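You operate a simulated robot arm through the tools that you are given. There is no shell and no other tool. Be economical: measure what you need, move in short steps, check, and stop when the job is done.

Carry out the task below with a simulated robot arm. There is one attempt and no reset: what you move stays moved.

JOB
Buff the VAC cap to satin at slow speed and stand it back on the black mat.
Fine: it rides in the blue nest; the other caps stay where they stand; the slide ends out and the buffer off.

Only the result counts: the job must be done as asked and must still hold three seconds after the hand-in. Knocking over, shifting, dropping, spilling or breaking anything else fails it. Lids that push on must go on centred and level and be pressed home; caps that screw on are set level and turned clockwise until they are tight.

ROBOT AND FRAMES
A 7-joint arm with a two-finger parallel gripper, fixed in place. Base frame: the origin is at the foot of the arm, x ahead of it, y to its left, z up; the work surface is at about z = 2. Readings come in mm, degrees, newtons and seconds.
With the tool pointing down near the work surface it reaches from about 220 to 580 mm from the base axis. Its first joint turns from -66.0 to 66.0 degrees. Payload 2.5 kg.
The tool frame sits at the grasp point between the pads (the TCP): z along the fingers, y along the line on which they close. The tips reach 23 mm beyond it. The gripper opens to 94 mm. The fingers are 38 mm wide and 10 mm thick; the gripper's body (54 by 96 mm) begins 39 mm behind the TCP.
Orientation is that of the tool frame in the base frame, as [roll, pitch, yaw] about the fixed x, y, z axes, in that order (R = Rz(yaw) Ry(pitch) Rx(roll)). With the fingers straight down and closing along the base's y, the tool's x points along the base's -x, its y along +y and its z along -z.

CONTROLS
- The arm moves only by the tool send_rows. Its argument "increments" is one flat list of numbers, 7 for each row, row after row: the shift along the tool's x, y, z in mm, then the turn, a rotation vector about the tool's x, y, z in degrees, then the opening in per cent of the stroke, from 0 (shut) to 100 (fully open). In form: [dx, dy, dz, ax, ay, az, claw, dx, dy, dz, ax, ay, az, claw, ...]. A call has 1 to 12 rows; each row shifts and turns the commanded pose from where the row before left it, along the tool's axes as they then stand. Rows are played at 5 a second. More than 50 mm and 8.6 degrees between two rows, or a gripper value outside its range, and nothing of the call is played. Where a pose cannot be reached the arm comes as near as it can. A force on the tool above 70 N (or 10 N above the force at the start of the call, whichever is more), or a blocked arm, ends the call early, and 0.2 s more pass. Each finger travels about 108 mm/s and halts on what it meets, pressing with about 20 N; the grip force reading is that of the motor and also rises with nothing between the fingers. The clock runs only during rows and for 0.2 s after the last one: add rows that do not move to give the fingers time. It gives the time, the measured TCP pose, the force on the tool (base axes), the opening and the grip force at its end, in the units of the frame above (readings bear some noise), with the torque about the TCP (base axes, N m) and any sound that the robot's microphone picked up.
- Cameras (640 x 400 px; columns grow to the right, rows downward): "scene" is fixed at [106.6, -389.3, 541.5]; the picture's right is [0.90, -0.44, 0.00], its down [-0.22, -0.45, -0.86] and it looks along [0.38, 0.77, -0.50] (base axes); focal length 330 px, centre (320, 200). "wrist" rides on the gripper at [86, 16, -75] in the tool frame; the picture's right is [-0.18, 0.98, 0.00], its down [-0.58, -0.11, -0.81] and it looks along [-0.79, -0.15, 0.59] (tool axes); focal length 243 px, centre (320, 200). There is no depth. A picture from a camera that has moved, and an enlarged one, comes with that camera's place and axes in the base frame and with its lens. The place of the scene camera against the robot may be out by one fixed shift of up to 18 mm in any direction.
- grab_frame(camera): a new picture of that camera. No time passes.
- inspect(camera, box): a new picture of the part [left, top, right, bottom] of that camera's present view, enlarged. No time passes.
- hand_in(): hands the job in; it is judged then, once.

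Work in short steps. Places have to be worked out from the pictures, the camera data and where the tool is seen: move nearer, look again, correct. Check each grasp and each placing, and mend what went wrong. You have 120 turns and 64 pictures in all, those below and enlarged ones among them. Open the gripper and draw the arm clear of the work before you hand the job in, unless the task says otherwise; then end with one line.

The tools are called after ">>>" as a command line: name --argument value ..., lists and objects as JSON in quotes. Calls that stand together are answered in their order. send_rows: Moves the arm, as the interface text tells. Its arguments: {"type":"object","properties":{"increments":{"type":"array","items":{"type":"number"}}},"required":["increments"]} The other tools are called the same way: grab_frame (camera) takes a picture; inspect (camera, box) takes an enlarged picture of a part of a camera's view; hand_in () hands the job in.

At the start:

```text
t: 0.0
eef_pos: [354.1, 65.6, 351.8]
ee_rot: [180.0, 0.1, -180.0]
wrist_force: [-0.2, 0.4, 0.1]
torque: [0.01, 0.0, 0.03]
finger_gap: 94.1
gripper_force: 0.0
```

scene: 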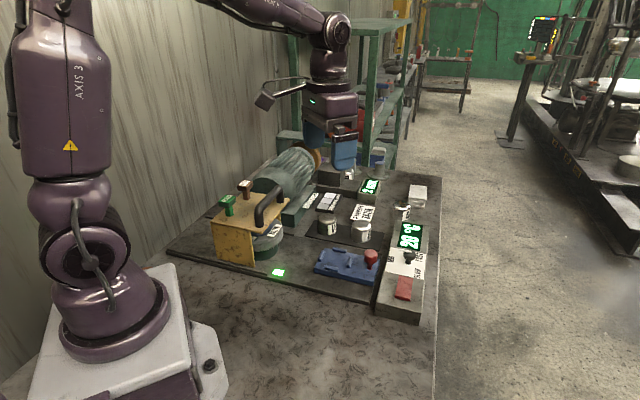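
wrist: 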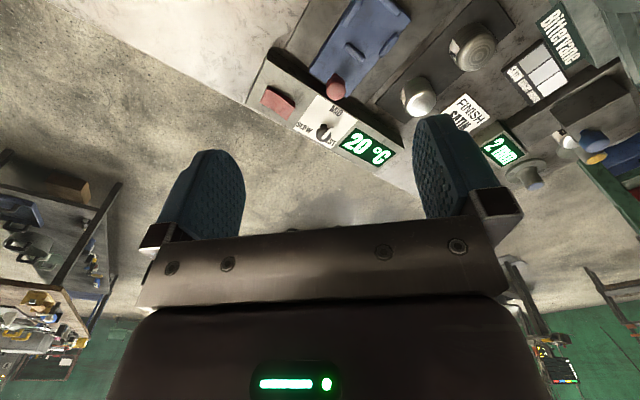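

I start by enlarging the work area in the scene view to read labels and controls.

>>> inspect --camera "scene" --box '[290, 160, 450, 320]'

>>> inspect --camera "scene" --box '[180, 130, 340, 290]'

>>> inspect --camera "wrist" --box '[240, 0, 640, 210]'

```text
2.50 times, centred on (370, 240) of scene
camera zoom: at [106.6, -389.3, 541.5], right [0.9, -0.44, 0.0], down [-0.22, -0.45, -0.86], along [0.38, 0.77, -0.5], focal length 824 px, centre (195, 100)
```

zoom: 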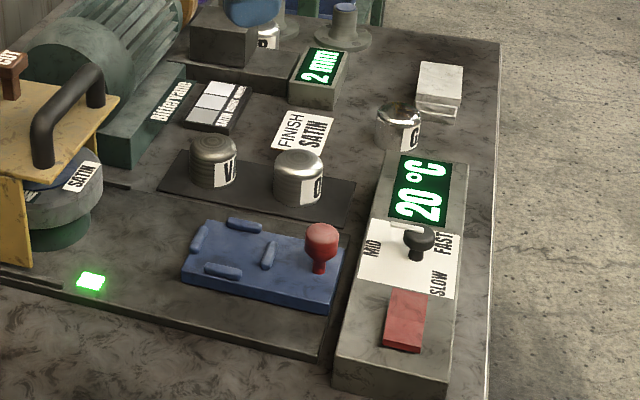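

```text
2.50 times, centred on (260, 210) of scene
camera zoom: at [106.6, -389.3, 541.5], right [0.9, -0.44, 0.0], down [-0.22, -0.45, -0.86], along [0.38, 0.77, -0.5], focal length 824 px, centre (470, 175)
```

zoom: 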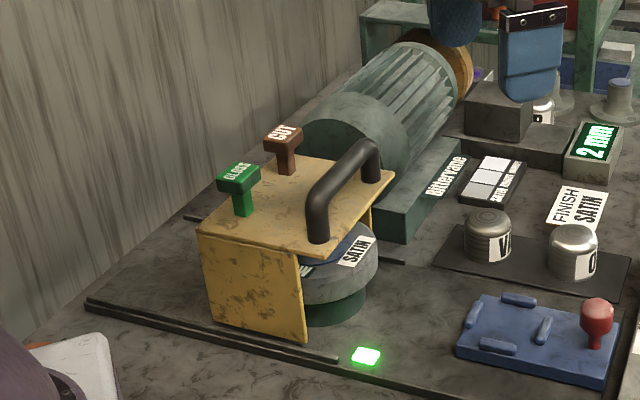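

```text
1.60 times, centred on (440, 105) of wrist
camera zoom: at [267.6, 82.1, 425.3], right [0.18, 0.98, 0.0], down [0.58, -0.11, 0.81], along [0.79, -0.15, -0.59], focal length 388 px, centre (128, 352)
```

zoom: 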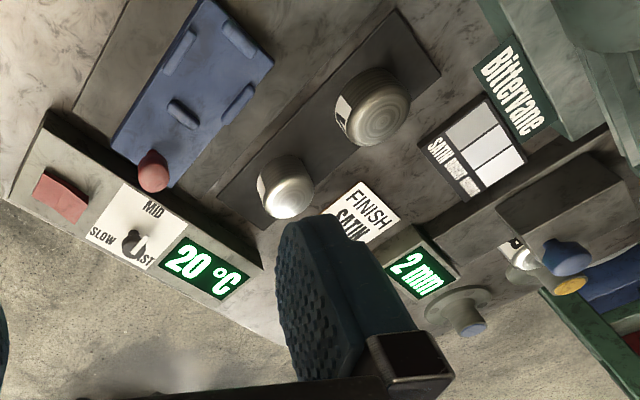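

Blue nest is about (430,115), VAC cap about (450,260), bridge about (250,290). I'll turn the wrist to look along +y at the yellow bridge and the disc.

>>> send_rows --increments '[27, 0, -25, 0, 0, 0, 100, 27, 0, -25, 0, 0, 0, 100, 0, 0, 0, 0, 0, -8, 100, 0, 0, 0, 0, 0, -8, 100, 0, 0, 0, 0, 0, -8, 100, 0, 0, 0, 0, 0, -8, 100, 0, 0, 0, 0, 0, -8, 100, 0, 0, 0, 0, 0, -8, 100, 0, 0, 0, 0, 0, -8, 100, 0, 0, 0, 0, 0, -8, 100]'

>>> grab_frame --camera "wrist"

>>> grab_frame --camera "scene"

```text
t: 2.2
eef_pos: [298.8, 66.1, 400.1]
ee_rot: [-179.9, 0.1, -115.9]
wrist_force: [-0.1, -0.3, 0.4]
torque: [-0.01, 0.03, -0.01]
finger_gap: 94.0
gripper_force: 0.1
```

```text
58 pictures are left
camera wrist: at [247.8, -4.7, 475.2], right [-0.8, 0.59, 0.0], down [0.35, 0.48, 0.81], along [0.48, 0.65, -0.59], focal length 243 px, centre (320, 200)
```

wrist: 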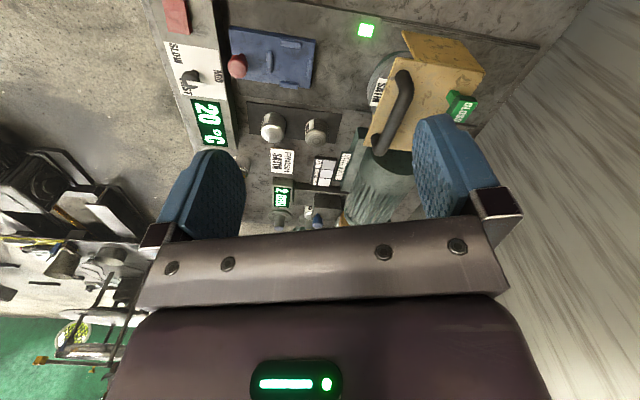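

```text
57 pictures are left
```

scene: 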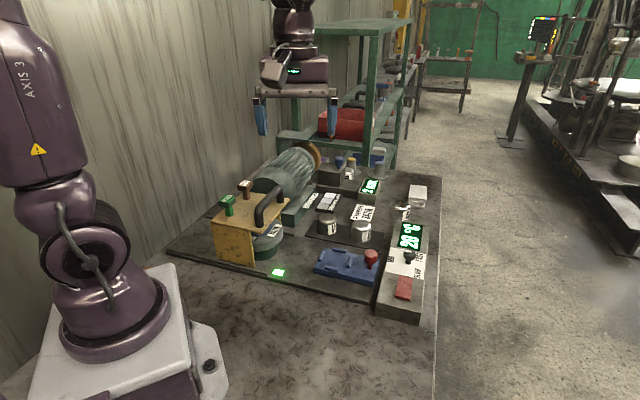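

The arm is out of the way; I enlarge both views now.

>>> inspect --camera "wrist" --box '[150, 0, 500, 225]'

>>> inspect --camera "scene" --box '[300, 140, 440, 230]'

>>> inspect --camera "scene" --box '[200, 160, 300, 290]'

```text
1.78 times, centred on (325, 112) of wrist
camera zoom: at [247.8, -4.7, 475.2], right [-0.8, 0.59, 0.0], down [0.35, 0.48, 0.81], along [0.48, 0.65, -0.59], focal length 431 px, centre (311, 356)
```

zoom: 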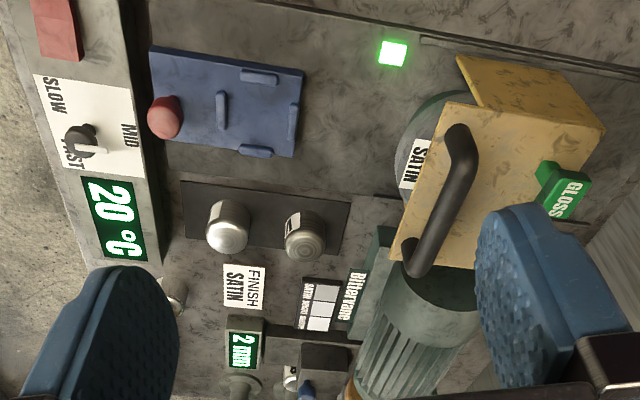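

```text
4.44 times, centred on (370, 185) of scene
camera zoom: at [106.6, -389.3, 541.5], right [0.9, -0.44, 0.0], down [-0.22, -0.45, -0.86], along [0.38, 0.77, -0.5], focal length 1464 px, centre (98, 267)
```

zoom: 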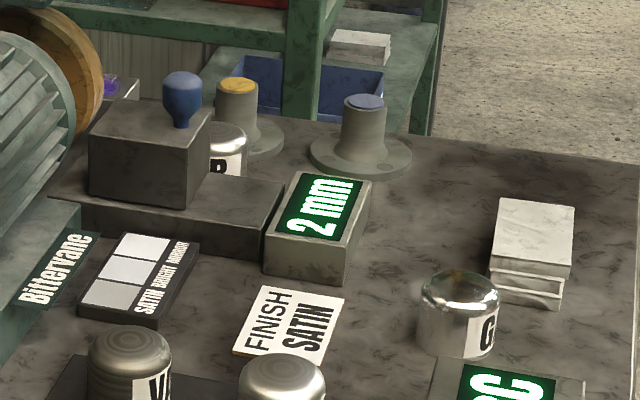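

```text
3.08 times, centred on (250, 225) of scene
camera zoom: at [106.6, -389.3, 541.5], right [0.9, -0.44, 0.0], down [-0.22, -0.45, -0.86], along [0.38, 0.77, -0.5], focal length 1014 px, centre (535, 123)
```

zoom: 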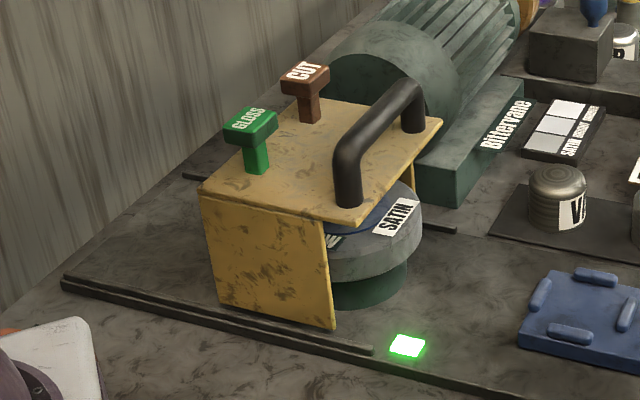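

I need a lower view beneath the bridge, so I descend and shift slightly towards it, staying well above it.

>>> send_rows --increments '[-8.4, 9.6, 34, 0, 0, 0, 100, -8.4, 9.6, 34, 0, 0, 0, 100, -8.4, 9.6, 34, 0, 0, 0, 100, -8.4, 9.6, 34, 0, 0, 0, 100, -8.4, 9.6, 34, 0, 0, 0, 100, 0, 0, 0, 0, 0, 0, 100, 0, 0, 0, 0, 0, 0, 100]'

>>> grab_frame --camera "wrist"

```text
t: 3.8
eef_pos: [275.1, 125.2, 229.9]
ee_rot: [-179.9, -0.1, -116.1]
wrist_force: [0.5, 0.0, 0.2]
torque: [-0.02, -0.01, -0.01]
finger_gap: 94.3
gripper_force: 0.1
```

```text
53 pictures are left
camera wrist: at [222.5, 54.6, 305.2], right [-0.8, 0.6, 0.0], down [0.35, 0.47, 0.81], along [0.48, 0.65, -0.59], focal length 243 px, centre (320, 200)
```

wrist: 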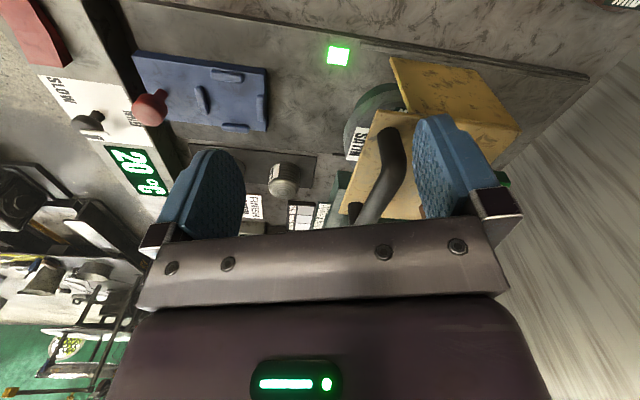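

The scene camera sees the disc best; I zoom on its labels and on the nest and console.

>>> inspect --camera "scene" --box '[240, 205, 300, 245]'

>>> inspect --camera "scene" --box '[370, 200, 440, 320]'

>>> inspect --camera "wrist" --box '[300, 30, 530, 220]'

```text
10.00 times, centred on (270, 225) of scene
camera zoom: at [106.6, -389.3, 541.5], right [0.9, -0.44, 0.0], down [-0.22, -0.45, -0.86], along [0.38, 0.77, -0.5], focal length 3295 px, centre (820, -50)
```

zoom: 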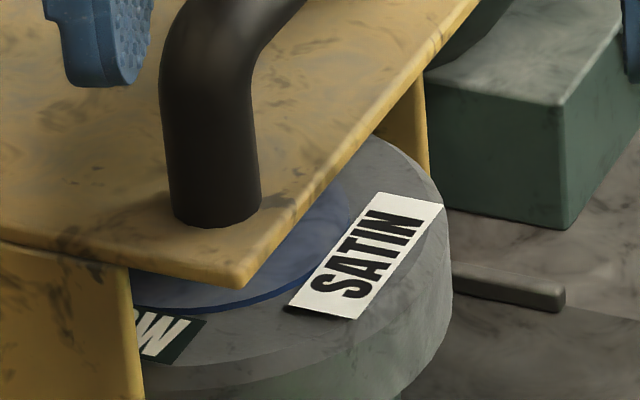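

```text
3.33 times, centred on (405, 260) of scene
camera zoom: at [106.6, -389.3, 541.5], right [0.9, -0.44, 0.0], down [-0.22, -0.45, -0.86], along [0.38, 0.77, -0.5], focal length 1098 px, centre (37, 0)
```

zoom: 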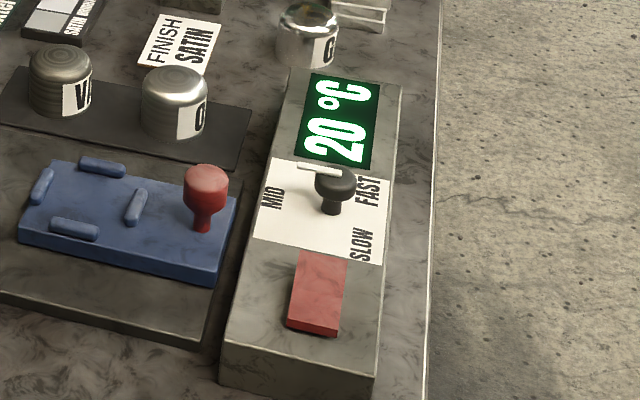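

```text
2.11 times, centred on (415, 125) of wrist
camera zoom: at [222.5, 54.6, 305.2], right [-0.8, 0.6, 0.0], down [0.35, 0.47, 0.81], along [0.48, 0.65, -0.59], focal length 511 px, centre (120, 358)
```

zoom: 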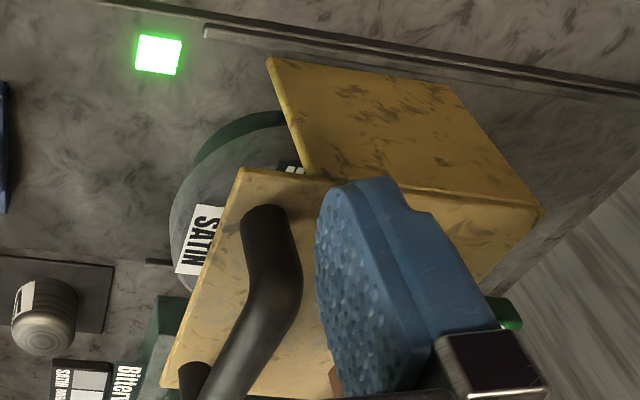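

I cannot yet tell what the back station (blue knob block, 2 mm display, posts) does, so I move up and out to view it from nearer.

>>> send_rows --increments '[0, 0, -35, 0, 0, 0, 100, 0, 0, -35, 0, 0, 0, 100, -32.4, -18.7, 0, 0, 0, 0, 100, -32.4, -18.7, 0, 0, 0, 0, 100, -32.4, -18.7, 0, 0, 0, 0, 100, -32.4, -18.7, 0, 0, 0, 0, 100, -32.4, -18.7, 0, 0, 0, 0, 100, 0, 0, 0, 0, 0, 0, 100, 0, 0, 0, 0, 0, 0, 100]'

>>> inspect --camera "wrist" --box '[180, 0, 500, 220]'

```text
t: 5.8
eef_pos: [429.4, 229.0, 301.0]
ee_rot: [-180.0, -0.1, -115.9]
wrist_force: [-1.2, 0.0, 0.2]
torque: [0.01, 0.0, -0.02]
finger_gap: 94.4
gripper_force: 0.1
```

```text
1.82 times, centred on (340, 110) of wrist
camera zoom: at [378.0, 158.5, 375.6], right [-0.8, 0.6, 0.0], down [0.35, 0.47, 0.81], along [0.48, 0.65, -0.59], focal length 441 px, centre (284, 364)
```

zoom: 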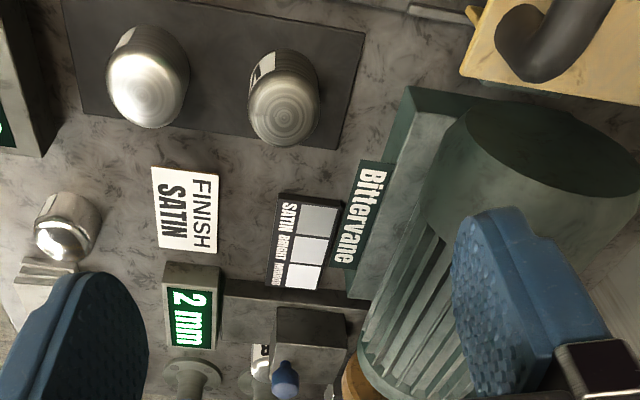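

The machine sits rotated about 41°: rails run along (-0.75, 0.66), the nest lies on their centre line and the SATIN head under the guard is about 200 mm further on. I swing round to look along the rails from the nest side.

>>> send_rows --increments '[26.8, -13, 27.8, 0, 0, 0, 100, 26.8, -13, 27.8, 0, 0, 0, 100, 26.8, -13, 27.8, 0, 0, 0, 100, 26.8, -13, 27.8, 0, 0, 0, 100, 0, 0, 0, 0, 0, -8.5, 100, 0, 0, 0, 0, 0, -8.5, 100, 0, 0, 0, 0, 0, -8.5, 100, 0, 0, 0, 0, 0, -8.5, 100, 0, 0, 0, 0, 0, -8.5, 100, 0, 0, 0, 0, 0, -8.5, 100, 0, 0, 0, 0, 0, -8.5, 100, 0, 0, 0, 0, 0, -8.5, 100]'

>>> send_rows --increments '[0, 0, 0, 0, 0, -8.5, 100, 0, 0, 0, 0, 0, -8.5, 100, 0, 0, 0, 0, -7.5, 0, 100, 0, 0, 0, 0, -7.5, 0, 100, 0, 0, 0, 0, 0, 0, 100, 0, 0, 0, 0, 0, 0, 100]'

>>> grab_frame --camera "wrist"

```text
t: 8.4
eef_pos: [428.8, 110.1, 189.3]
ee_rot: [180.0, 0.0, -48.0]
wrist_force: [-0.3, -0.2, 0.5]
torque: [-0.02, -0.01, -0.02]
finger_gap: 93.7
gripper_force: 0.1
```

```text
t: 9.8
eef_pos: [429.2, 109.5, 189.6]
ee_rot: [-180.0, 15.0, -31.0]
wrist_force: [0.4, -0.1, -1.0]
torque: [-0.01, 0.0, -0.01]
finger_gap: 93.9
gripper_force: 0.0
```

```text
48 pictures are left
camera wrist: at [510.0, 43.5, 239.1], right [-0.66, -0.75, 0.05], down [-0.25, 0.27, 0.93], along [-0.71, 0.6, -0.37], focal length 243 px, centre (320, 200)
```

wrist: 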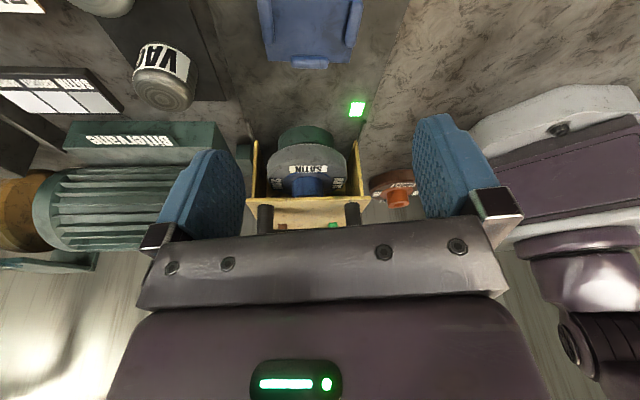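

The VAC label is clear and the tunnel is visible; I enlarge the head.

>>> inspect --camera "wrist" --box '[230, 90, 430, 240]'

```text
2.67 times, centred on (330, 165) of wrist
camera zoom: at [510.0, 43.5, 239.1], right [-0.66, -0.75, 0.05], down [-0.25, 0.27, 0.93], along [-0.71, 0.6, -0.37], focal length 647 px, centre (293, 293)
```

zoom: 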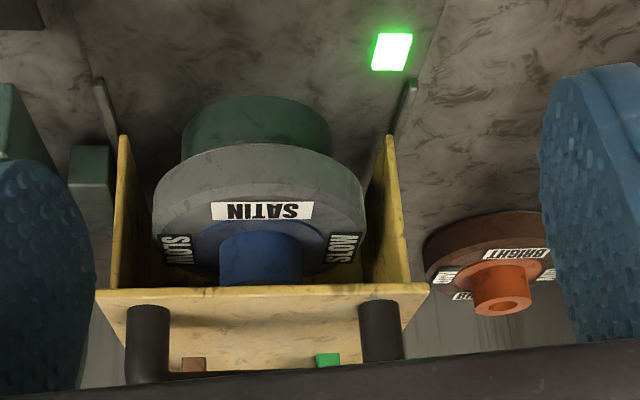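

The SATIN/SLOW wheel (blue hub) is on the spindle under the guard, and a BRIGHT wheel is parked elsewhere. Next I turn back to view the console knob and rocker closely.

>>> send_rows --increments '[0, 0, 0, 0, 7.5, 0, 100, 0, 0, 0, 0, 7.5, 0, 100, 0, 0, 0, 0, 0, 8.5, 100, 0, 0, 0, 0, 0, 8.5, 100, 0, 0, 0, 0, 0, 8.5, 100, 0, 0, 0, 0, 0, 8.5, 100, 0, 0, 0, 0, 0, 8.5, 100, 0, 0, 0, 0, 0, 8.5, 100, 0, 0, 0, 0, 0, 8.5, 100, 0, 0, 0, 0, 0, 8.5, 100, 0, 0, 0, 0, 0, 8.5, 100, 0, 0, 0, 0, 0, 8.5, 100]'

>>> send_rows --increments '[0, 0, 0, 0, 0, 8.5, 100, 0, 0, 0, 0, 0, 8.5, 100, 0, 0, 0, 0, 0, 8.5, 100, 0, 0, 0, 0, 0, 8.5, 100, 0, 0, 0, 0, 0, 8.5, 100, 0, 0, 0, 0, 0, 8.5, 100, 0, 0, 0, 0, 0, 8.5, 100, 0, 0, 0, 0, 0, 4.5, 100, 0, 0, 0, 0, 0, 0, 100, 0, 0, 0, 0, 0, 0, 100]'

>>> grab_frame --camera "wrist"

```text
t: 12.4
eef_pos: [429.3, 109.7, 189.1]
ee_rot: [-180.0, 0.0, -116.2]
wrist_force: [0.2, -0.9, 0.9]
torque: [-0.02, 0.01, 0.0]
finger_gap: 93.9
gripper_force: 0.0
```

```text
t: 14.6
eef_pos: [428.8, 109.9, 190.1]
ee_rot: [-179.9, 0.0, 180.0]
wrist_force: [0.1, 0.2, -0.7]
torque: [-0.02, -0.05, -0.02]
finger_gap: 94.1
gripper_force: 0.1
```

```text
46 pictures are left
camera wrist: at [343.5, 126.5, 264.2], right [0.18, 0.98, 0.0], down [0.58, -0.11, 0.81], along [0.79, -0.15, -0.59], focal length 243 px, centre (320, 200)
```

wrist: 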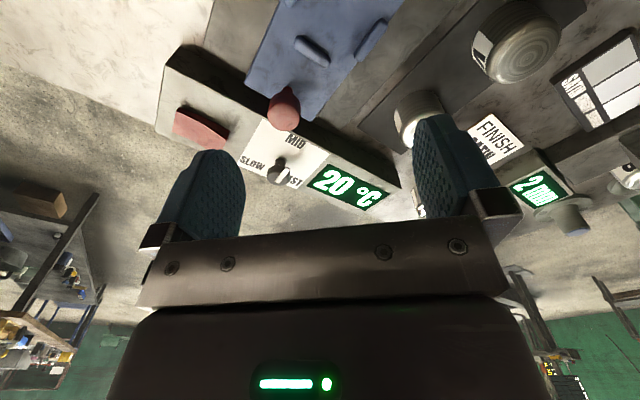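

Enlarging the console part.

>>> inspect --camera "wrist" --box '[150, 80, 400, 220]'

```text
2.56 times, centred on (275, 150) of wrist
camera zoom: at [343.5, 126.5, 264.2], right [0.18, 0.98, 0.0], down [0.58, -0.11, 0.81], along [0.79, -0.15, -0.59], focal length 621 px, centre (435, 328)
```

zoom: 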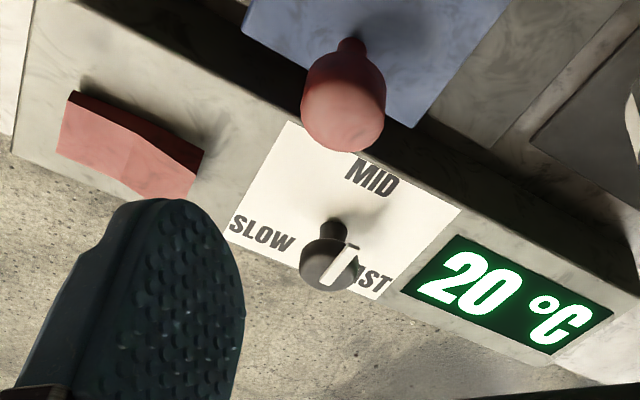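

The pointer bar on the knob appears to lie towards MID (az ≈155°), with SLOW at about -80°. I move above the knob for a closer check, half-closing the claw.

>>> send_rows --increments '[-27.5, -17.5, 13, 0, 0, 0, 90, -27.5, -17.5, 13, 0, 0, 0, 80, -27.5, -17.5, 13, 0, 0, 0, 70, -27.5, -17.5, 13, 0, 0, 0, 62, 0, 0, 0, 0, 0, 6.5, 62, 0, 0, 0, 0, 0, 6.5, 62, 0, 0, 0, 0, 0, 6.5, 62, 0, 0, 0, 0, 0, 6.5, 62, 0, 0, 0, 0, 0, 0, 62]'

>>> inspect --camera "wrist" --box '[220, 40, 440, 200]'

>>> inspect --camera "scene" --box '[340, 180, 460, 300]'

```text
t: 16.6
eef_pos: [538.4, 40.3, 136.1]
ee_rot: [179.9, 0.1, 153.8]
wrist_force: [0.4, 0.5, 0.5]
torque: [0.02, 0.02, -0.02]
finger_gap: 58.6
gripper_force: 0.1
```

```text
2.50 times, centred on (330, 120) of wrist
camera zoom: at [469.3, 92.9, 212.0], right [0.6, 0.8, 0.0], down [0.47, -0.35, 0.81], along [0.65, -0.48, -0.59], focal length 606 px, centre (295, 400)
```

zoom: 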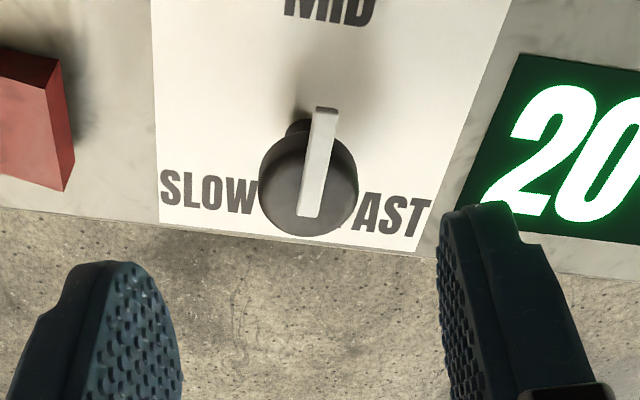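

```text
3.33 times, centred on (400, 240) of scene
camera zoom: at [106.6, -389.3, 541.5], right [0.9, -0.44, 0.0], down [-0.22, -0.45, -0.86], along [0.38, 0.77, -0.5], focal length 1098 px, centre (53, 67)
```

zoom: 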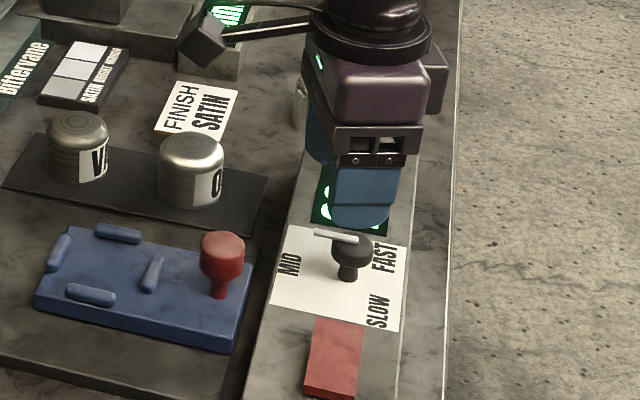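

The pointer clearly stands at MID; SLOW lies about 120–130° counter-clockwise (from above). Knob centre ≈ (550, 36), head top ≈ z 68, plate ≈ z 37. I position over it and lower partway.

>>> send_rows --increments '[-12.3, 1.2, 10, 0, 0, 0, 62, 0, 0, 20, 0, 0, 0, 62, 0, 0, 0, 0, 0, 0, 62]'

>>> grab_frame --camera "wrist"

```text
t: 17.4
eef_pos: [549.9, 36.5, 107.5]
ee_rot: [180.0, 0.0, 154.0]
wrist_force: [0.1, -0.5, -0.5]
torque: [-0.02, 0.03, 0.0]
finger_gap: 58.5
gripper_force: 0.1
```

```text
42 pictures are left
camera wrist: at [481.2, 89.2, 181.9], right [0.6, 0.8, 0.0], down [0.47, -0.35, 0.81], along [0.65, -0.48, -0.59], focal length 243 px, centre (320, 200)
```

wrist: 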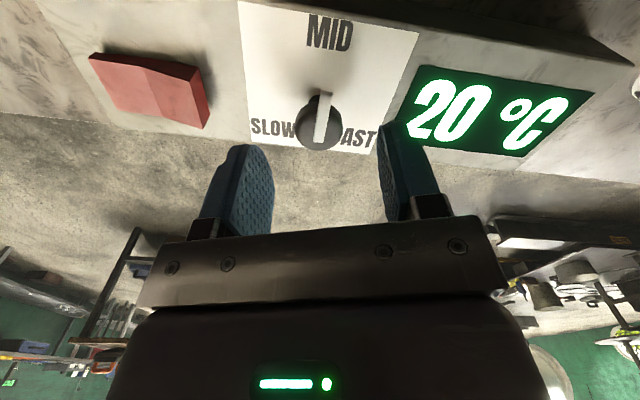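

The knob sits exactly below the TCP. Descend to z≈67 and close.

>>> send_rows --increments '[0, 0, 20, 0, 0, 0, 62, 0, 0, 20, 0, 0, 0, 62, 0, 0, 0, 0, 0, 0, 40, 0, 0, 0, 0, 0, 0, 10, 0, 0, 0, 0, 0, 0, 10, 0, 0, 0, 0, 0, 0, 10]'

>>> grab_frame --camera "wrist"

```text
t: 18.8
eef_pos: [549.9, 35.3, 67.3]
ee_rot: [-180.0, 0.0, 154.0]
wrist_force: [-1.8, -6.3, 0.5]
torque: [0.36, 0.64, -0.01]
finger_gap: 27.3
gripper_force: 44.3
```

```text
41 pictures are left
camera wrist: at [481.6, 88.2, 141.9], right [0.6, 0.8, 0.0], down [0.48, -0.35, 0.81], along [0.65, -0.48, -0.59], focal length 243 px, centre (320, 200)
```

wrist: 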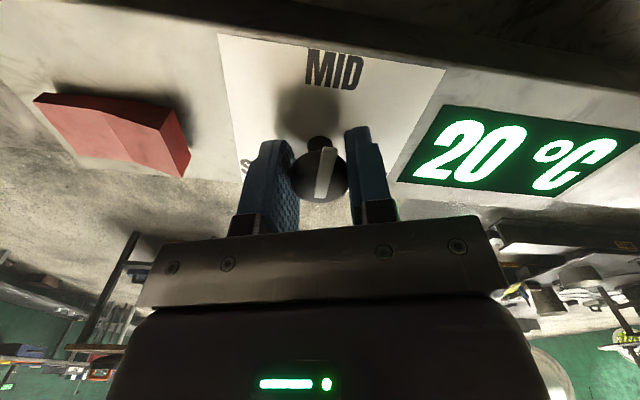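

The knob is gripped (27 mm). I turn it counter-clockwise in small steps and watch the torque.

>>> send_rows --increments '[0, 0, 0, 0, 0, -8, 10, 0, 0, 0, 0, 0, -8, 10, 0, 0, 0, 0, 0, -8, 10, 0, 0, 0, 0, 0, -8, 10, 0, 0, 0, 0, 0, -8, 10, 0, 0, 0, 0, 0, -8, 10, 0, 0, 0, 0, 0, -8, 10, 0, 0, 0, 0, 0, -8, 10, 0, 0, 0, 0, 0, 0, 10]'

>>> grab_frame --camera "wrist"

```text
t: 20.8
eef_pos: [550.0, 35.2, 66.0]
ee_rot: [-179.9, -0.1, -142.0]
wrist_force: [5.3, -13.3, -7.7]
torque: [0.0, 0.06, -0.56]
finger_gap: 27.3
gripper_force: 44.9
```

```text
40 pictures are left
camera wrist: at [473.6, -5.5, 142.1], right [-0.46, 0.89, 0.0], down [0.53, 0.27, 0.81], along [0.72, 0.37, -0.59], focal length 243 px, centre (320, 200)
```

wrist: 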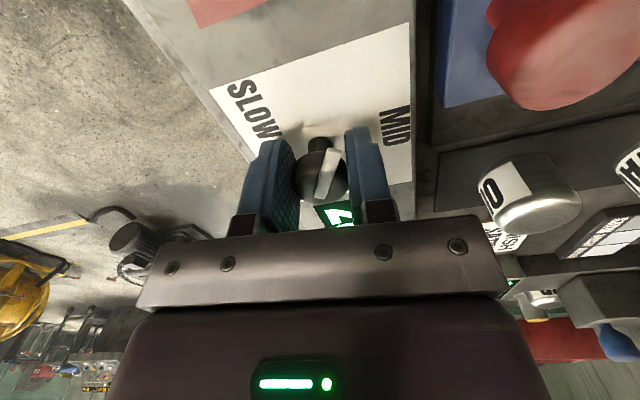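

The knob follows with a little lag. Turn a further 56°.

>>> send_rows --increments '[0, 0, 0, 0, 0, -8, 10, 0, 0, 0, 0, 0, -8, 10, 0, 0, 0, 0, 0, -8, 10, 0, 0, 0, 0, 0, -8, 10, 0, 0, 0, 0, 0, -8, 10, 0, 0, 0, 0, 0, -8, 10, 0, 0, 0, 0, 0, -8, 10, 0, 0, 0, 0, 0, 0, 10]'

>>> grab_frame --camera "wrist"

```text
t: 22.6
eef_pos: [550.3, 37.5, 68.0]
ee_rot: [-179.9, 0.1, -85.9]
wrist_force: [8.8, -0.9, 6.7]
torque: [0.34, 0.01, -0.58]
finger_gap: 27.3
gripper_force: 44.9
```

```text
39 pictures are left
camera wrist: at [542.2, -50.7, 142.9], right [-0.99, 0.11, 0.0], down [0.07, 0.59, 0.81], along [0.09, 0.8, -0.59], focal length 243 px, centre (320, 200)
```

wrist: 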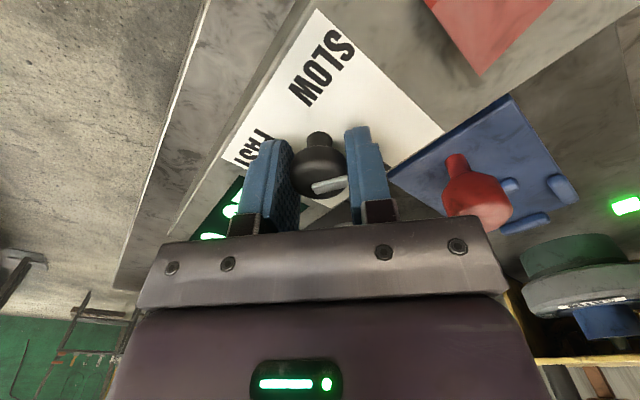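

The pointer slid back in the grip: the torque (~0.57 Nm) exceeded the friction. I release, lift, and see where the knob rests.

>>> send_rows --increments '[0, 0, 0, 0, 0, 0, 62, 0, 0, 0, 0, 0, 0, 62, 0, 0, 0, 0, 0, 0, 62, 0, 0, -20, 0, 0, 0, 62, 0, 0, -20, 0, 0, 0, 62, 0, 0, 0, 0, 0, 0, 62]'

>>> inspect --camera "wrist" --box '[200, 0, 440, 180]'

```text
t: 24.0
eef_pos: [550.4, 35.2, 108.4]
ee_rot: [-180.0, -0.1, -86.0]
wrist_force: [0.9, -0.1, -0.1]
torque: [-0.04, -0.02, 0.05]
finger_gap: 58.5
gripper_force: 0.1
```

```text
2.22 times, centred on (320, 90) of wrist
camera zoom: at [541.5, -51.6, 182.6], right [-0.99, 0.11, 0.0], down [0.07, 0.59, 0.81], along [0.09, 0.8, -0.59], focal length 539 px, centre (320, 444)
```

zoom: 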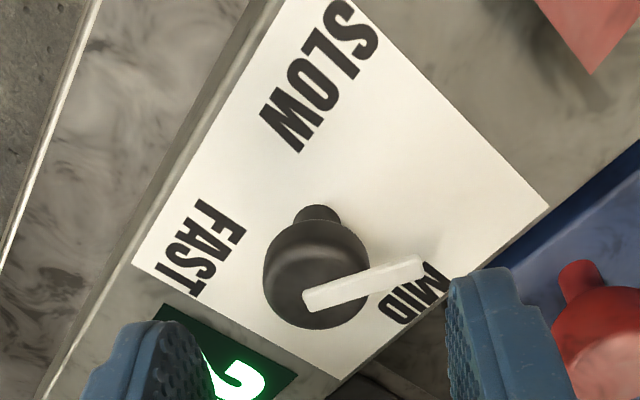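

The pointer now rests at az ≈197°, i.e. 60° turned, about halfway to SLOW (≈262°). No spring-back; I turn the claw back (open, lifted) and regrip to go on.

>>> send_rows --increments '[0, 0, 0, 0, 0, 8.5, 62, 0, 0, 0, 0, 0, 8.5, 62, 0, 0, 0, 0, 0, 8.5, 62, 0, 0, 0, 0, 0, 8.5, 62, 0, 0, 0, 0, 0, 8.5, 62, 0, 0, 0, 0, 0, 8.5, 62, 0, 0, 0, 0, 0, 8.5, 62, 0, 0, 0, 0, 0, 8.5, 62, 0, 0, 0, 0, 0, 8.5, 62, 0, 0, 0, 0, 0, 0, 62]'

>>> send_rows --increments '[0, 0, 20, 0, 0, 0, 62, 0, 0, 22, 0, 0, 0, 62, 0, 0, 0, 0, 0, 0, 20, 0, 0, 0, 0, 0, 0, 0, 0, 0, 0, 0, 0, 0, 0, 0, 0, 0, 0, 0, 0, 0, 0, 0, 0, 0, 0, -6, 0, 0, 0, 0, 0, 0, -6, 0, 0, 0, 0, 0, 0, -6, 0, 0, 0, 0, 0, 0, -6, 0]'

>>> grab_frame --camera "wrist"

```text
t: 26.2
eef_pos: [551.2, 35.9, 106.6]
ee_rot: [179.9, 0.1, -162.6]
wrist_force: [0.4, 0.5, 0.0]
torque: [0.02, 0.01, 0.0]
finger_gap: 58.2
gripper_force: 0.0
```

```text
t: 28.4
eef_pos: [551.7, 33.8, 64.9]
ee_rot: [-179.8, 0.1, -138.5]
wrist_force: [2.1, -8.3, -2.7]
torque: [-0.09, -0.05, -0.67]
finger_gap: 27.5
gripper_force: 45.1
```

```text
37 pictures are left
camera wrist: at [476.4, -10.1, 140.0], right [-0.51, 0.86, 0.0], down [0.51, 0.3, 0.81], along [0.69, 0.41, -0.59], focal length 243 px, centre (320, 200)
```

wrist: 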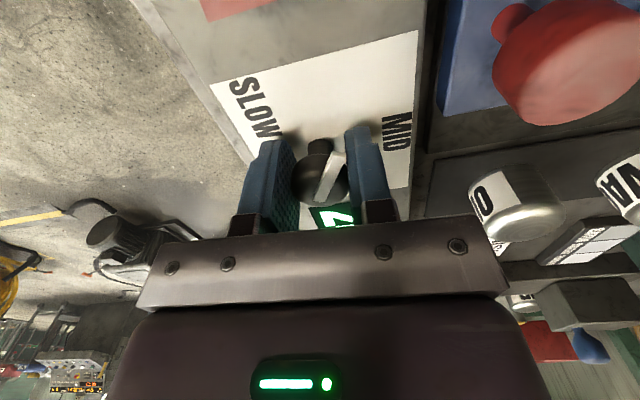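

The knob did not follow this time (torque 0.67) – it may be at a stop or just stiff. I test by turning it back clockwise a little and reading the torque.

>>> send_rows --increments '[0, 0, 0, 0, 0, 8, 0, 0, 0, 0, 0, 0, 8, 0, 0, 0, 0, 0, 0, 8, 0]'

>>> grab_frame --camera "wrist"

```text
t: 29.2
eef_pos: [551.3, 34.7, 65.1]
ee_rot: [-179.8, 0.0, -162.8]
wrist_force: [8.2, -10.0, -4.2]
torque: [-0.29, 0.34, 0.01]
finger_gap: 27.4
gripper_force: 45.2
```

```text
36 pictures are left
camera wrist: at [464.3, 25.1, 139.9], right [-0.12, 0.99, 0.0], down [0.59, 0.07, 0.81], along [0.8, 0.09, -0.59], focal length 243 px, centre (320, 200)
```

wrist: 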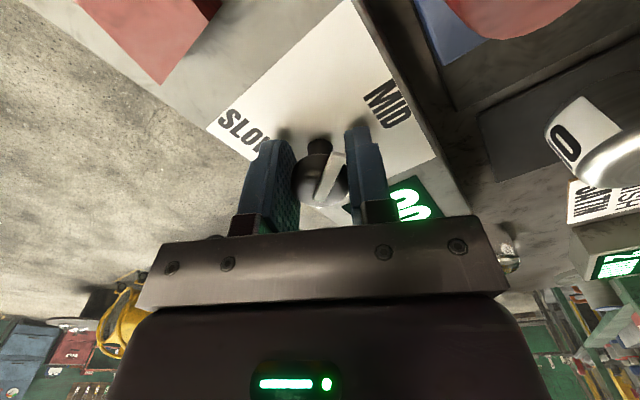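

The knob moves freely (≈0 torque) in this direction, so a hard stop sits ~60° past MID on that side. I turn clockwise to find the other end of its range.

>>> send_rows --increments '[0, 0, 0, 0, 0, 8, 0, 0, 0, 0, 0, 0, 8, 0, 0, 0, 0, 0, 0, 8, 0, 0, 0, 0, 0, 0, 8, 0, 0, 0, 0, 0, 0, 8, 0, 0, 0, 0, 0, 0, 8, 0, 0, 0, 0, 0, 0, 8, 0, 0, 0, 0, 0, 0, 8, 0, 0, 0, 0, 0, 0, 8, 0, 0, 0, 0, 0, 0, 8, 0, 0, 0, 0, 0, 0, 0, 0]'

>>> grab_frame --camera "wrist"

```text
t: 31.6
eef_pos: [552.1, 36.3, 64.2]
ee_rot: [179.9, 0.0, 117.4]
wrist_force: [15.0, -7.0, -11.3]
torque: [-0.4, -0.18, -0.02]
finger_gap: 27.4
gripper_force: 44.8
```

```text
35 pictures are left
camera wrist: at [526.6, 120.3, 140.0], right [0.96, 0.29, 0.0], down [0.17, -0.57, 0.81], along [0.23, -0.77, -0.59], focal length 243 px, centre (320, 200)
```

wrist: 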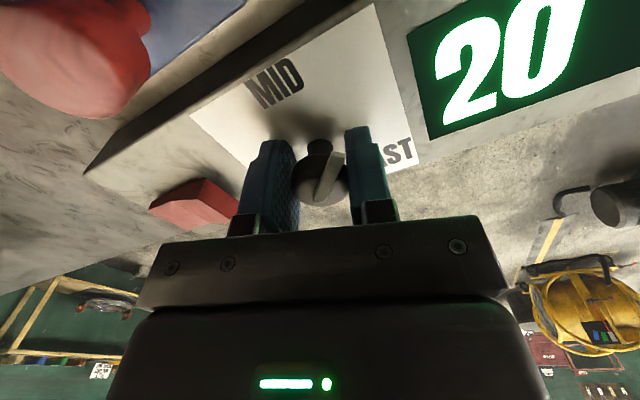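

Still free (torque ≈ 0), the knob is now past MID towards FAST. Turning a further 40° clockwise.

>>> send_rows --increments '[0, 0, 0, 0, 0, 8, 0, 0, 0, 0, 0, 0, 8, 0, 0, 0, 0, 0, 0, 8, 0, 0, 0, 0, 0, 0, 8, 0, 0, 0, 0, 0, 0, 8, 0, 0, 0, 0, 0, 0, 0, 0]'

>>> grab_frame --camera "wrist"

```text
t: 33.0
eef_pos: [552.8, 38.5, 67.0]
ee_rot: [179.6, -0.3, 77.5]
wrist_force: [25.3, 14.8, -13.1]
torque: [0.22, -0.17, 0.45]
finger_gap: 27.4
gripper_force: 44.5
```

```text
34 pictures are left
camera wrist: at [587.0, 119.0, 141.4], right [0.92, -0.39, 0.0], down [-0.24, -0.55, 0.8], along [-0.31, -0.74, -0.6], focal length 243 px, centre (320, 200)
```

wrist: 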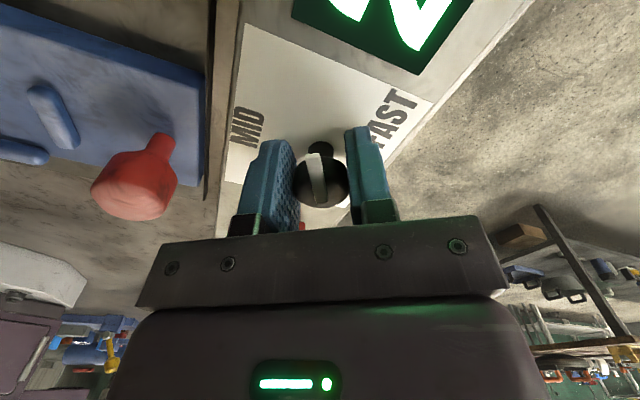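

Another stop at about -60°, so the knob's whole range is ±60° about MID: SLOW is the counter-clockwise stop. I turn it all the way counter-clockwise to that stop.

>>> send_rows --increments '[0, 0, 0, 0, 0, -8.5, 0, 0, 0, 0, 0, 0, -8.5, 0, 0, 0, 0, 0, 0, -8.5, 0, 0, 0, 0, 0, 0, -8.5, 0, 0, 0, 0, 0, 0, -8.5, 0, 0, 0, 0, 0, 0, -8.5, 0, 0, 0, 0, 0, 0, -8.5, 0, 0, 0, 0, 0, 0, -8.5, 0]'

>>> send_rows --increments '[0, 0, 0, 0, 0, -8.5, 0, 0, 0, 0, 0, 0, -8.5, 0, 0, 0, 0, 0, 0, -8.5, 0, 0, 0, 0, 0, 0, -8.5, 0, 0, 0, 0, 0, 0, -8.5, 0, 0, 0, 0, 0, 0, -8.5, 0, 0, 0, 0, 0, 0, -8.5, 0, 0, 0, 0, 0, 0, -8.5, 0, 0, 0, 0, 0, 0, 0, 0]'

>>> send_rows --increments '[0, 0, 0, 0, 0, 0, 62, 0, 0, 0, 0, 0, 0, 62, 0, 0, -20, 0, 0, 0, 62, 0, 0, -20, 0, 0, 0, 62, 0, 0, 0, 0, 0, 0, 62]'

>>> inspect --camera "wrist" --box '[200, 0, 440, 180]'

```text
t: 34.8
eef_pos: [549.4, 37.2, 66.4]
ee_rot: [-179.8, -0.3, 145.7]
wrist_force: [-27.1, 16.3, 27.9]
torque: [0.04, 0.12, -0.02]
finger_gap: 27.4
gripper_force: 45.1
```

```text
t: 36.8
eef_pos: [550.6, 34.9, 65.0]
ee_rot: [-179.8, 0.1, -146.3]
wrist_force: [9.6, 4.6, -4.8]
torque: [0.2, -0.12, -0.33]
finger_gap: 27.4
gripper_force: 45.2
```

```text
t: 38.0
eef_pos: [550.8, 36.0, 105.8]
ee_rot: [-180.0, 0.1, -146.5]
wrist_force: [0.1, 0.4, 0.2]
torque: [-0.03, 0.03, -0.07]
finger_gap: 58.3
gripper_force: 0.0
```

```text
2.22 times, centred on (320, 90) of wrist
camera zoom: at [470.7, 1.9, 180.4], right [-0.39, 0.92, 0.0], down [0.55, 0.23, 0.81], along [0.74, 0.31, -0.59], focal length 539 px, centre (320, 444)
```

zoom: 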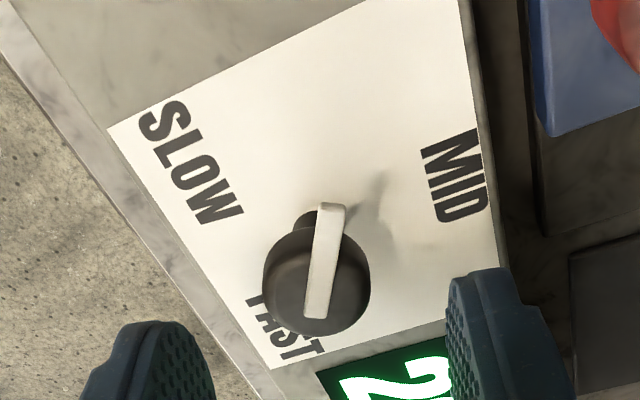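

The knob is at the SLOW-side stop. Next I raise, turn to yaw -45°, and travel to above the VAC cap (≈ (467, 277)), opening the claw.

>>> send_rows --increments '[0, 0, -30, 0, 0, -8.4, 62, 0, 0, -30, 0, 0, -8.4, 62, 0, 0, 0, 0, 0, -8.4, 62, 0, 0, 0, 0, 0, -8.4, 62, 0, 0, 0, 0, 0, -8.4, 62, 0, 0, 0, 0, 0, -8.4, 62, 0, 0, 0, 0, 0, -8.4, 62, 0, 0, 0, 0, 0, -8.4, 62, 0, 0, 0, 0, 0, -8.4, 62, 0, 0, 0, 0, 0, -8.4, 62, 0, 0, 0, 0, 0, -8.4, 62, 0, 0, 0, 0, 0, -9.1, 62]'

>>> send_rows --increments '[-38.3, -18.5, 0, 0, 0, 0, 80, -38.3, -18.5, 0, 0, 0, 0, 100, -38.3, -18.5, 0, 0, 0, 0, 100, -38.3, -18.5, 0, 0, 0, 0, 100, -38.3, -18.5, 0, 0, 0, 0, 100, -38.3, -18.5, 0, 0, 0, 0, 100, 0, 0, 15, 0, 0, 0, 100, 0, 0, 15, 0, 0, 0, 100, 0, 0, 0, 0, 0, 0, 100]'

>>> grab_frame --camera "wrist"

```text
refused: row 12 steps farther than a row can; nothing moved
```

```text
t: 40.0
eef_pos: [596.9, 41.5, 76.0]
ee_rot: [180.0, 0.0, -146.5]
wrist_force: [0.0, -0.4, 0.0]
torque: [0.01, -0.02, -0.03]
finger_gap: 94.0
gripper_force: 0.1
out of reach, approached as far as the arm can: row 2, 3, 4, 5, 6
```

```text
32 pictures are left
camera wrist: at [517.1, 8.8, 151.5], right [-0.39, 0.92, 0.0], down [0.54, 0.23, 0.81], along [0.74, 0.31, -0.59], focal length 243 px, centre (320, 200)
```

wrist: 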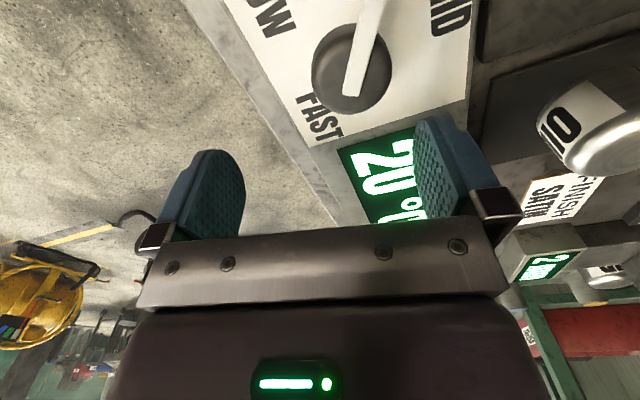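

The rotation call was refused and the travel played with the old heading, but nothing was touched (force 0). Raise first and read where I am.

>>> send_rows --increments '[0, 0, -40, 0, 0, 0, 100, 0, 0, -40, 0, 0, 0, 100, 30, 0, 0, 0, 0, 0, 100, 0, 0, 0, 0, 0, 0, 100]'

```text
t: 41.0
eef_pos: [573.7, 26.1, 158.0]
ee_rot: [-180.0, 0.2, -146.6]
wrist_force: [-0.3, -0.2, 0.7]
torque: [0.03, -0.06, 0.0]
finger_gap: 94.2
gripper_force: 0.2
```

Pull inwards and rotate to yaw -45°.

>>> send_rows --increments '[30.5, 20, 0, 0, 0, 0, 100, 30.5, 20, 0, 0, 0, 0, 100, 0, 0, 0, 0, 0, -8.5, 100, 0, 0, 0, 0, 0, -8.5, 100, 0, 0, 0, 0, 0, -8.5, 100, 0, 0, 0, 0, 0, -8.5, 100, 0, 0, 0, 0, 0, -8.5, 100, 0, 0, 0, 0, 0, -8.5, 100, 0, 0, 0, 0, 0, -8.5, 100, 0, 0, 0, 0, 0, -8.5, 100, 0, 0, 0, 0, 0, -8.5, 100, 0, 0, 0, 0, 0, -8.5, 100]'

>>> send_rows --increments '[0, 0, 0, 0, 0, -8.4, 100, 0, 0, 0, 0, 0, -8.2, 100, 0, 0, 0, 0, 0, 0, 100]'

```text
t: 43.6
eef_pos: [502.4, 25.6, 157.8]
ee_rot: [-180.0, 0.0, -61.3]
wrist_force: [-0.5, -0.2, 0.5]
torque: [0.01, -0.02, 0.01]
finger_gap: 94.0
gripper_force: 0.0
```

```text
t: 44.4
eef_pos: [501.9, 26.0, 157.9]
ee_rot: [-180.0, 0.0, -44.8]
wrist_force: [0.3, -0.1, 0.1]
torque: [0.01, 0.02, -0.02]
finger_gap: 94.2
gripper_force: 0.1
```

Now travel to above the VAC cap.

>>> send_rows --increments '[-33.7, -25.5, 0, 0, 0, 0, 100, -33.7, -25.5, 0, 0, 0, 0, 100, -33.7, -25.5, 0, 0, 0, 0, 100, -33.7, -25.5, 0, 0, 0, 0, 100, -33.7, -25.5, 0, 0, 0, 0, 100, -33.7, -25.5, 0, 0, 0, 0, 100, 0, 0, 25, 0, 0, 0, 100, 0, 0, 0, 0, 0, 0, 100]'

>>> grab_frame --camera "wrist"

```text
t: 46.2
eef_pos: [465.9, 277.9, 132.2]
ee_rot: [179.9, 0.0, -45.0]
wrist_force: [0.8, -1.0, 0.3]
torque: [-0.02, -0.04, -0.02]
finger_gap: 93.6
gripper_force: 0.0
```

```text
31 pictures are left
camera wrist: at [516.6, 205.3, 206.6], right [-0.82, -0.57, 0.0], down [-0.34, 0.49, 0.81], along [-0.46, 0.66, -0.59], focal length 243 px, centre (320, 200)
```

wrist: 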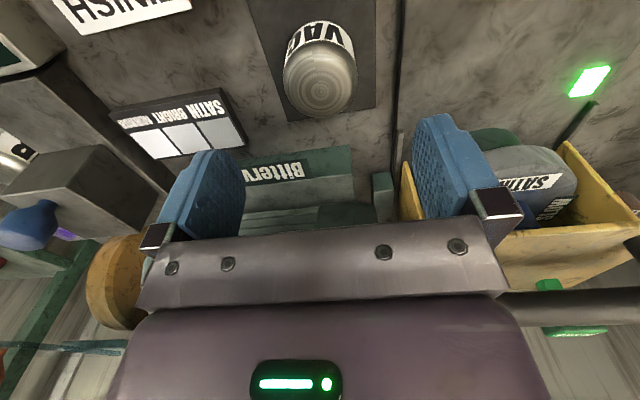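

The VAC cap is centred below the TCP (axis ≈ (466.5, 277), z 6–46). Descend to TCP z≈41 and close.

>>> send_rows --increments '[0.5, 0, 30, 0, 0, 0, 100, 0, 0, 30, 0, 0, 0, 100, 0, 0, 31, 0, 0, 0, 100, 0, 0, 0, 0, 0, 0, 100]'

>>> grab_frame --camera "wrist"

```text
t: 47.2
eef_pos: [466.8, 277.4, 42.1]
ee_rot: [180.0, 0.0, -45.0]
wrist_force: [-0.3, 0.5, -1.5]
torque: [0.03, -0.01, -0.02]
finger_gap: 93.9
gripper_force: 0.0
```

```text
30 pictures are left
camera wrist: at [517.7, 204.9, 116.4], right [-0.82, -0.57, 0.0], down [-0.34, 0.49, 0.81], along [-0.46, 0.66, -0.59], focal length 243 px, centre (320, 200)
```

wrist: 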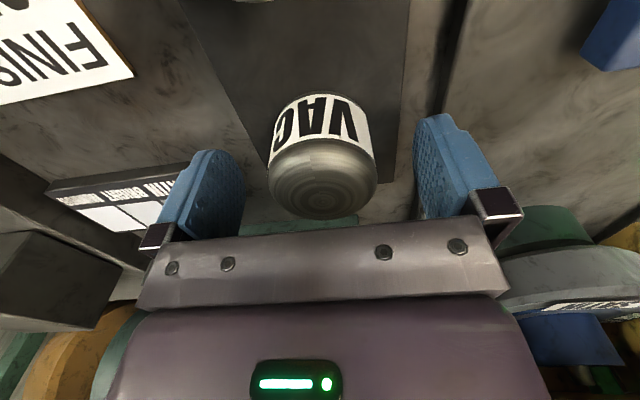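

Centred between the fingers. Closing.

>>> send_rows --increments '[0, 0, 0, 0, 0, 0, 60, 0, 0, 0, 0, 0, 0, 30, 0, 0, 0, 0, 0, 0, 20, 0, 0, 0, 0, 0, 0, 20, 0, 0, 0, 0, 0, 0, 20]'

```text
t: 48.4
eef_pos: [466.2, 276.0, 41.7]
ee_rot: [180.0, 0.0, -44.9]
wrist_force: [0.2, 0.1, 0.5]
torque: [-0.01, -0.03, -0.01]
finger_gap: 51.2
gripper_force: 20.4
```

Grasped (51 mm). Lift and carry it to above the nest (≈ (413, 130)).

>>> send_rows --increments '[0, 0, -30, 0, 0, 0, 20, 0, 0, -30, 0, 0, 0, 20, 0, 0, -30, 0, 0, 0, 20, 16.5, 35.3, 0, 0, 0, 0, 20, 16.5, 35.3, 0, 0, 0, 0, 20, 16.5, 35.3, 0, 0, 0, 0, 20, 16.5, 35.3, 0, 0, 0, 0, 20, 0, 0, 0, 0, 0, 0, 20]'

>>> grab_frame --camera "wrist"

>>> inspect --camera "scene" --box '[270, 190, 430, 310]'

```text
t: 50.2
eef_pos: [413.7, 130.5, 131.1]
ee_rot: [179.9, -0.1, -44.8]
wrist_force: [0.4, 0.2, -2.5]
torque: [-0.02, 0.02, 0.0]
finger_gap: 51.5
gripper_force: 19.9
```

```text
29 pictures are left
camera wrist: at [465.0, 58.3, 205.7], right [-0.82, -0.57, 0.0], down [-0.34, 0.49, 0.81], along [-0.46, 0.66, -0.59], focal length 243 px, centre (320, 200)
```

wrist: 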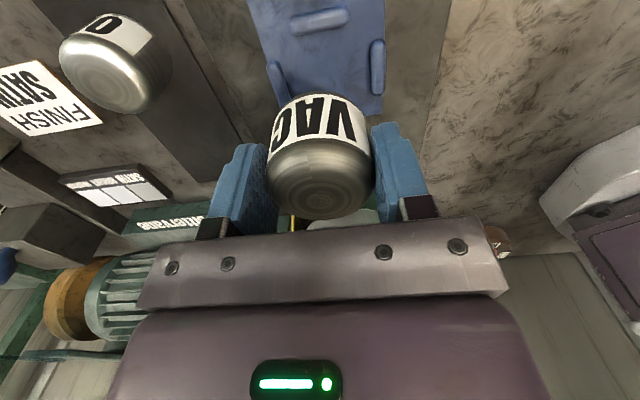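

```text
3.33 times, centred on (350, 250) of scene
camera zoom: at [106.6, -389.3, 541.5], right [0.9, -0.44, 0.0], down [-0.22, -0.45, -0.86], along [0.38, 0.77, -0.5], focal length 1098 px, centre (220, 33)
```

zoom: 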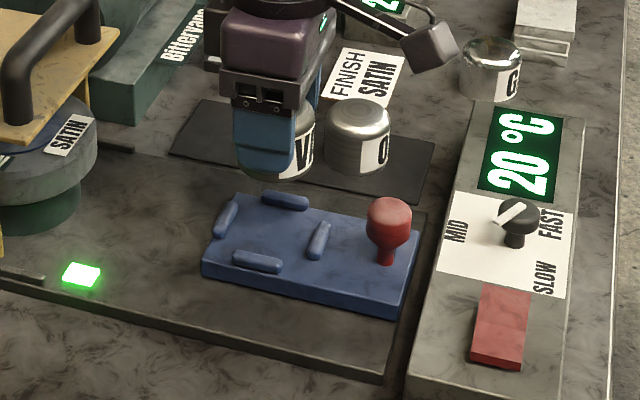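

Bumps located; nest centre ≈ (411, 128.5). I correct the offset and lower to TCP z≈68, then look.

>>> send_rows --increments '[-0.5, 3.3, 20, 0, 0, 0, 20, 0, 0, 22, 0, 0, 0, 20, 0, 0, 20, 0, 0, 0, 20, 0, 0, 0, 0, 0, 0, 20]'

>>> inspect --camera "scene" --box '[300, 210, 400, 290]'

>>> grab_frame --camera "wrist"

```text
t: 51.2
eef_pos: [412.5, 128.5, 69.2]
ee_rot: [-180.0, 0.0, -44.9]
wrist_force: [-0.5, -1.3, -1.3]
torque: [-0.04, -0.02, -0.01]
finger_gap: 51.4
gripper_force: 20.3
```

```text
5.00 times, centred on (350, 250) of scene
camera zoom: at [106.6, -389.3, 541.5], right [0.9, -0.44, 0.0], down [-0.22, -0.45, -0.86], along [0.38, 0.77, -0.5], focal length 1648 px, centre (170, -50)
```

zoom: 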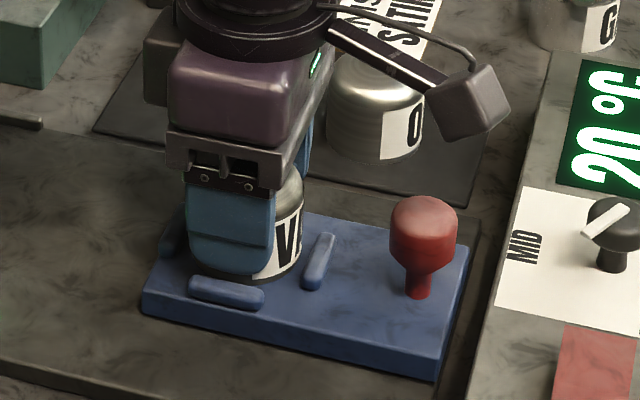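

```text
26 pictures are left
camera wrist: at [462.5, 56.3, 143.3], right [-0.82, -0.57, 0.0], down [-0.34, 0.49, 0.81], along [-0.46, 0.66, -0.59], focal length 243 px, centre (320, 200)
```

wrist: 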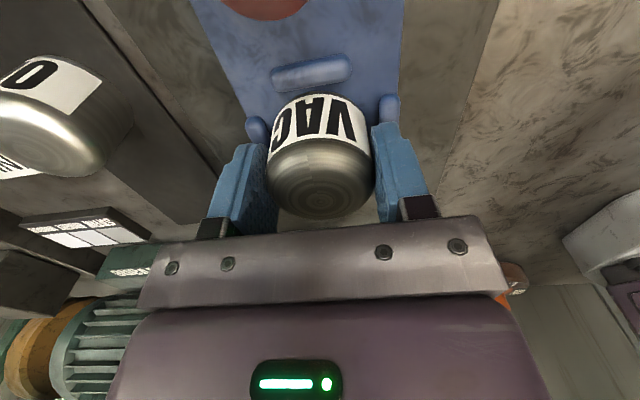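

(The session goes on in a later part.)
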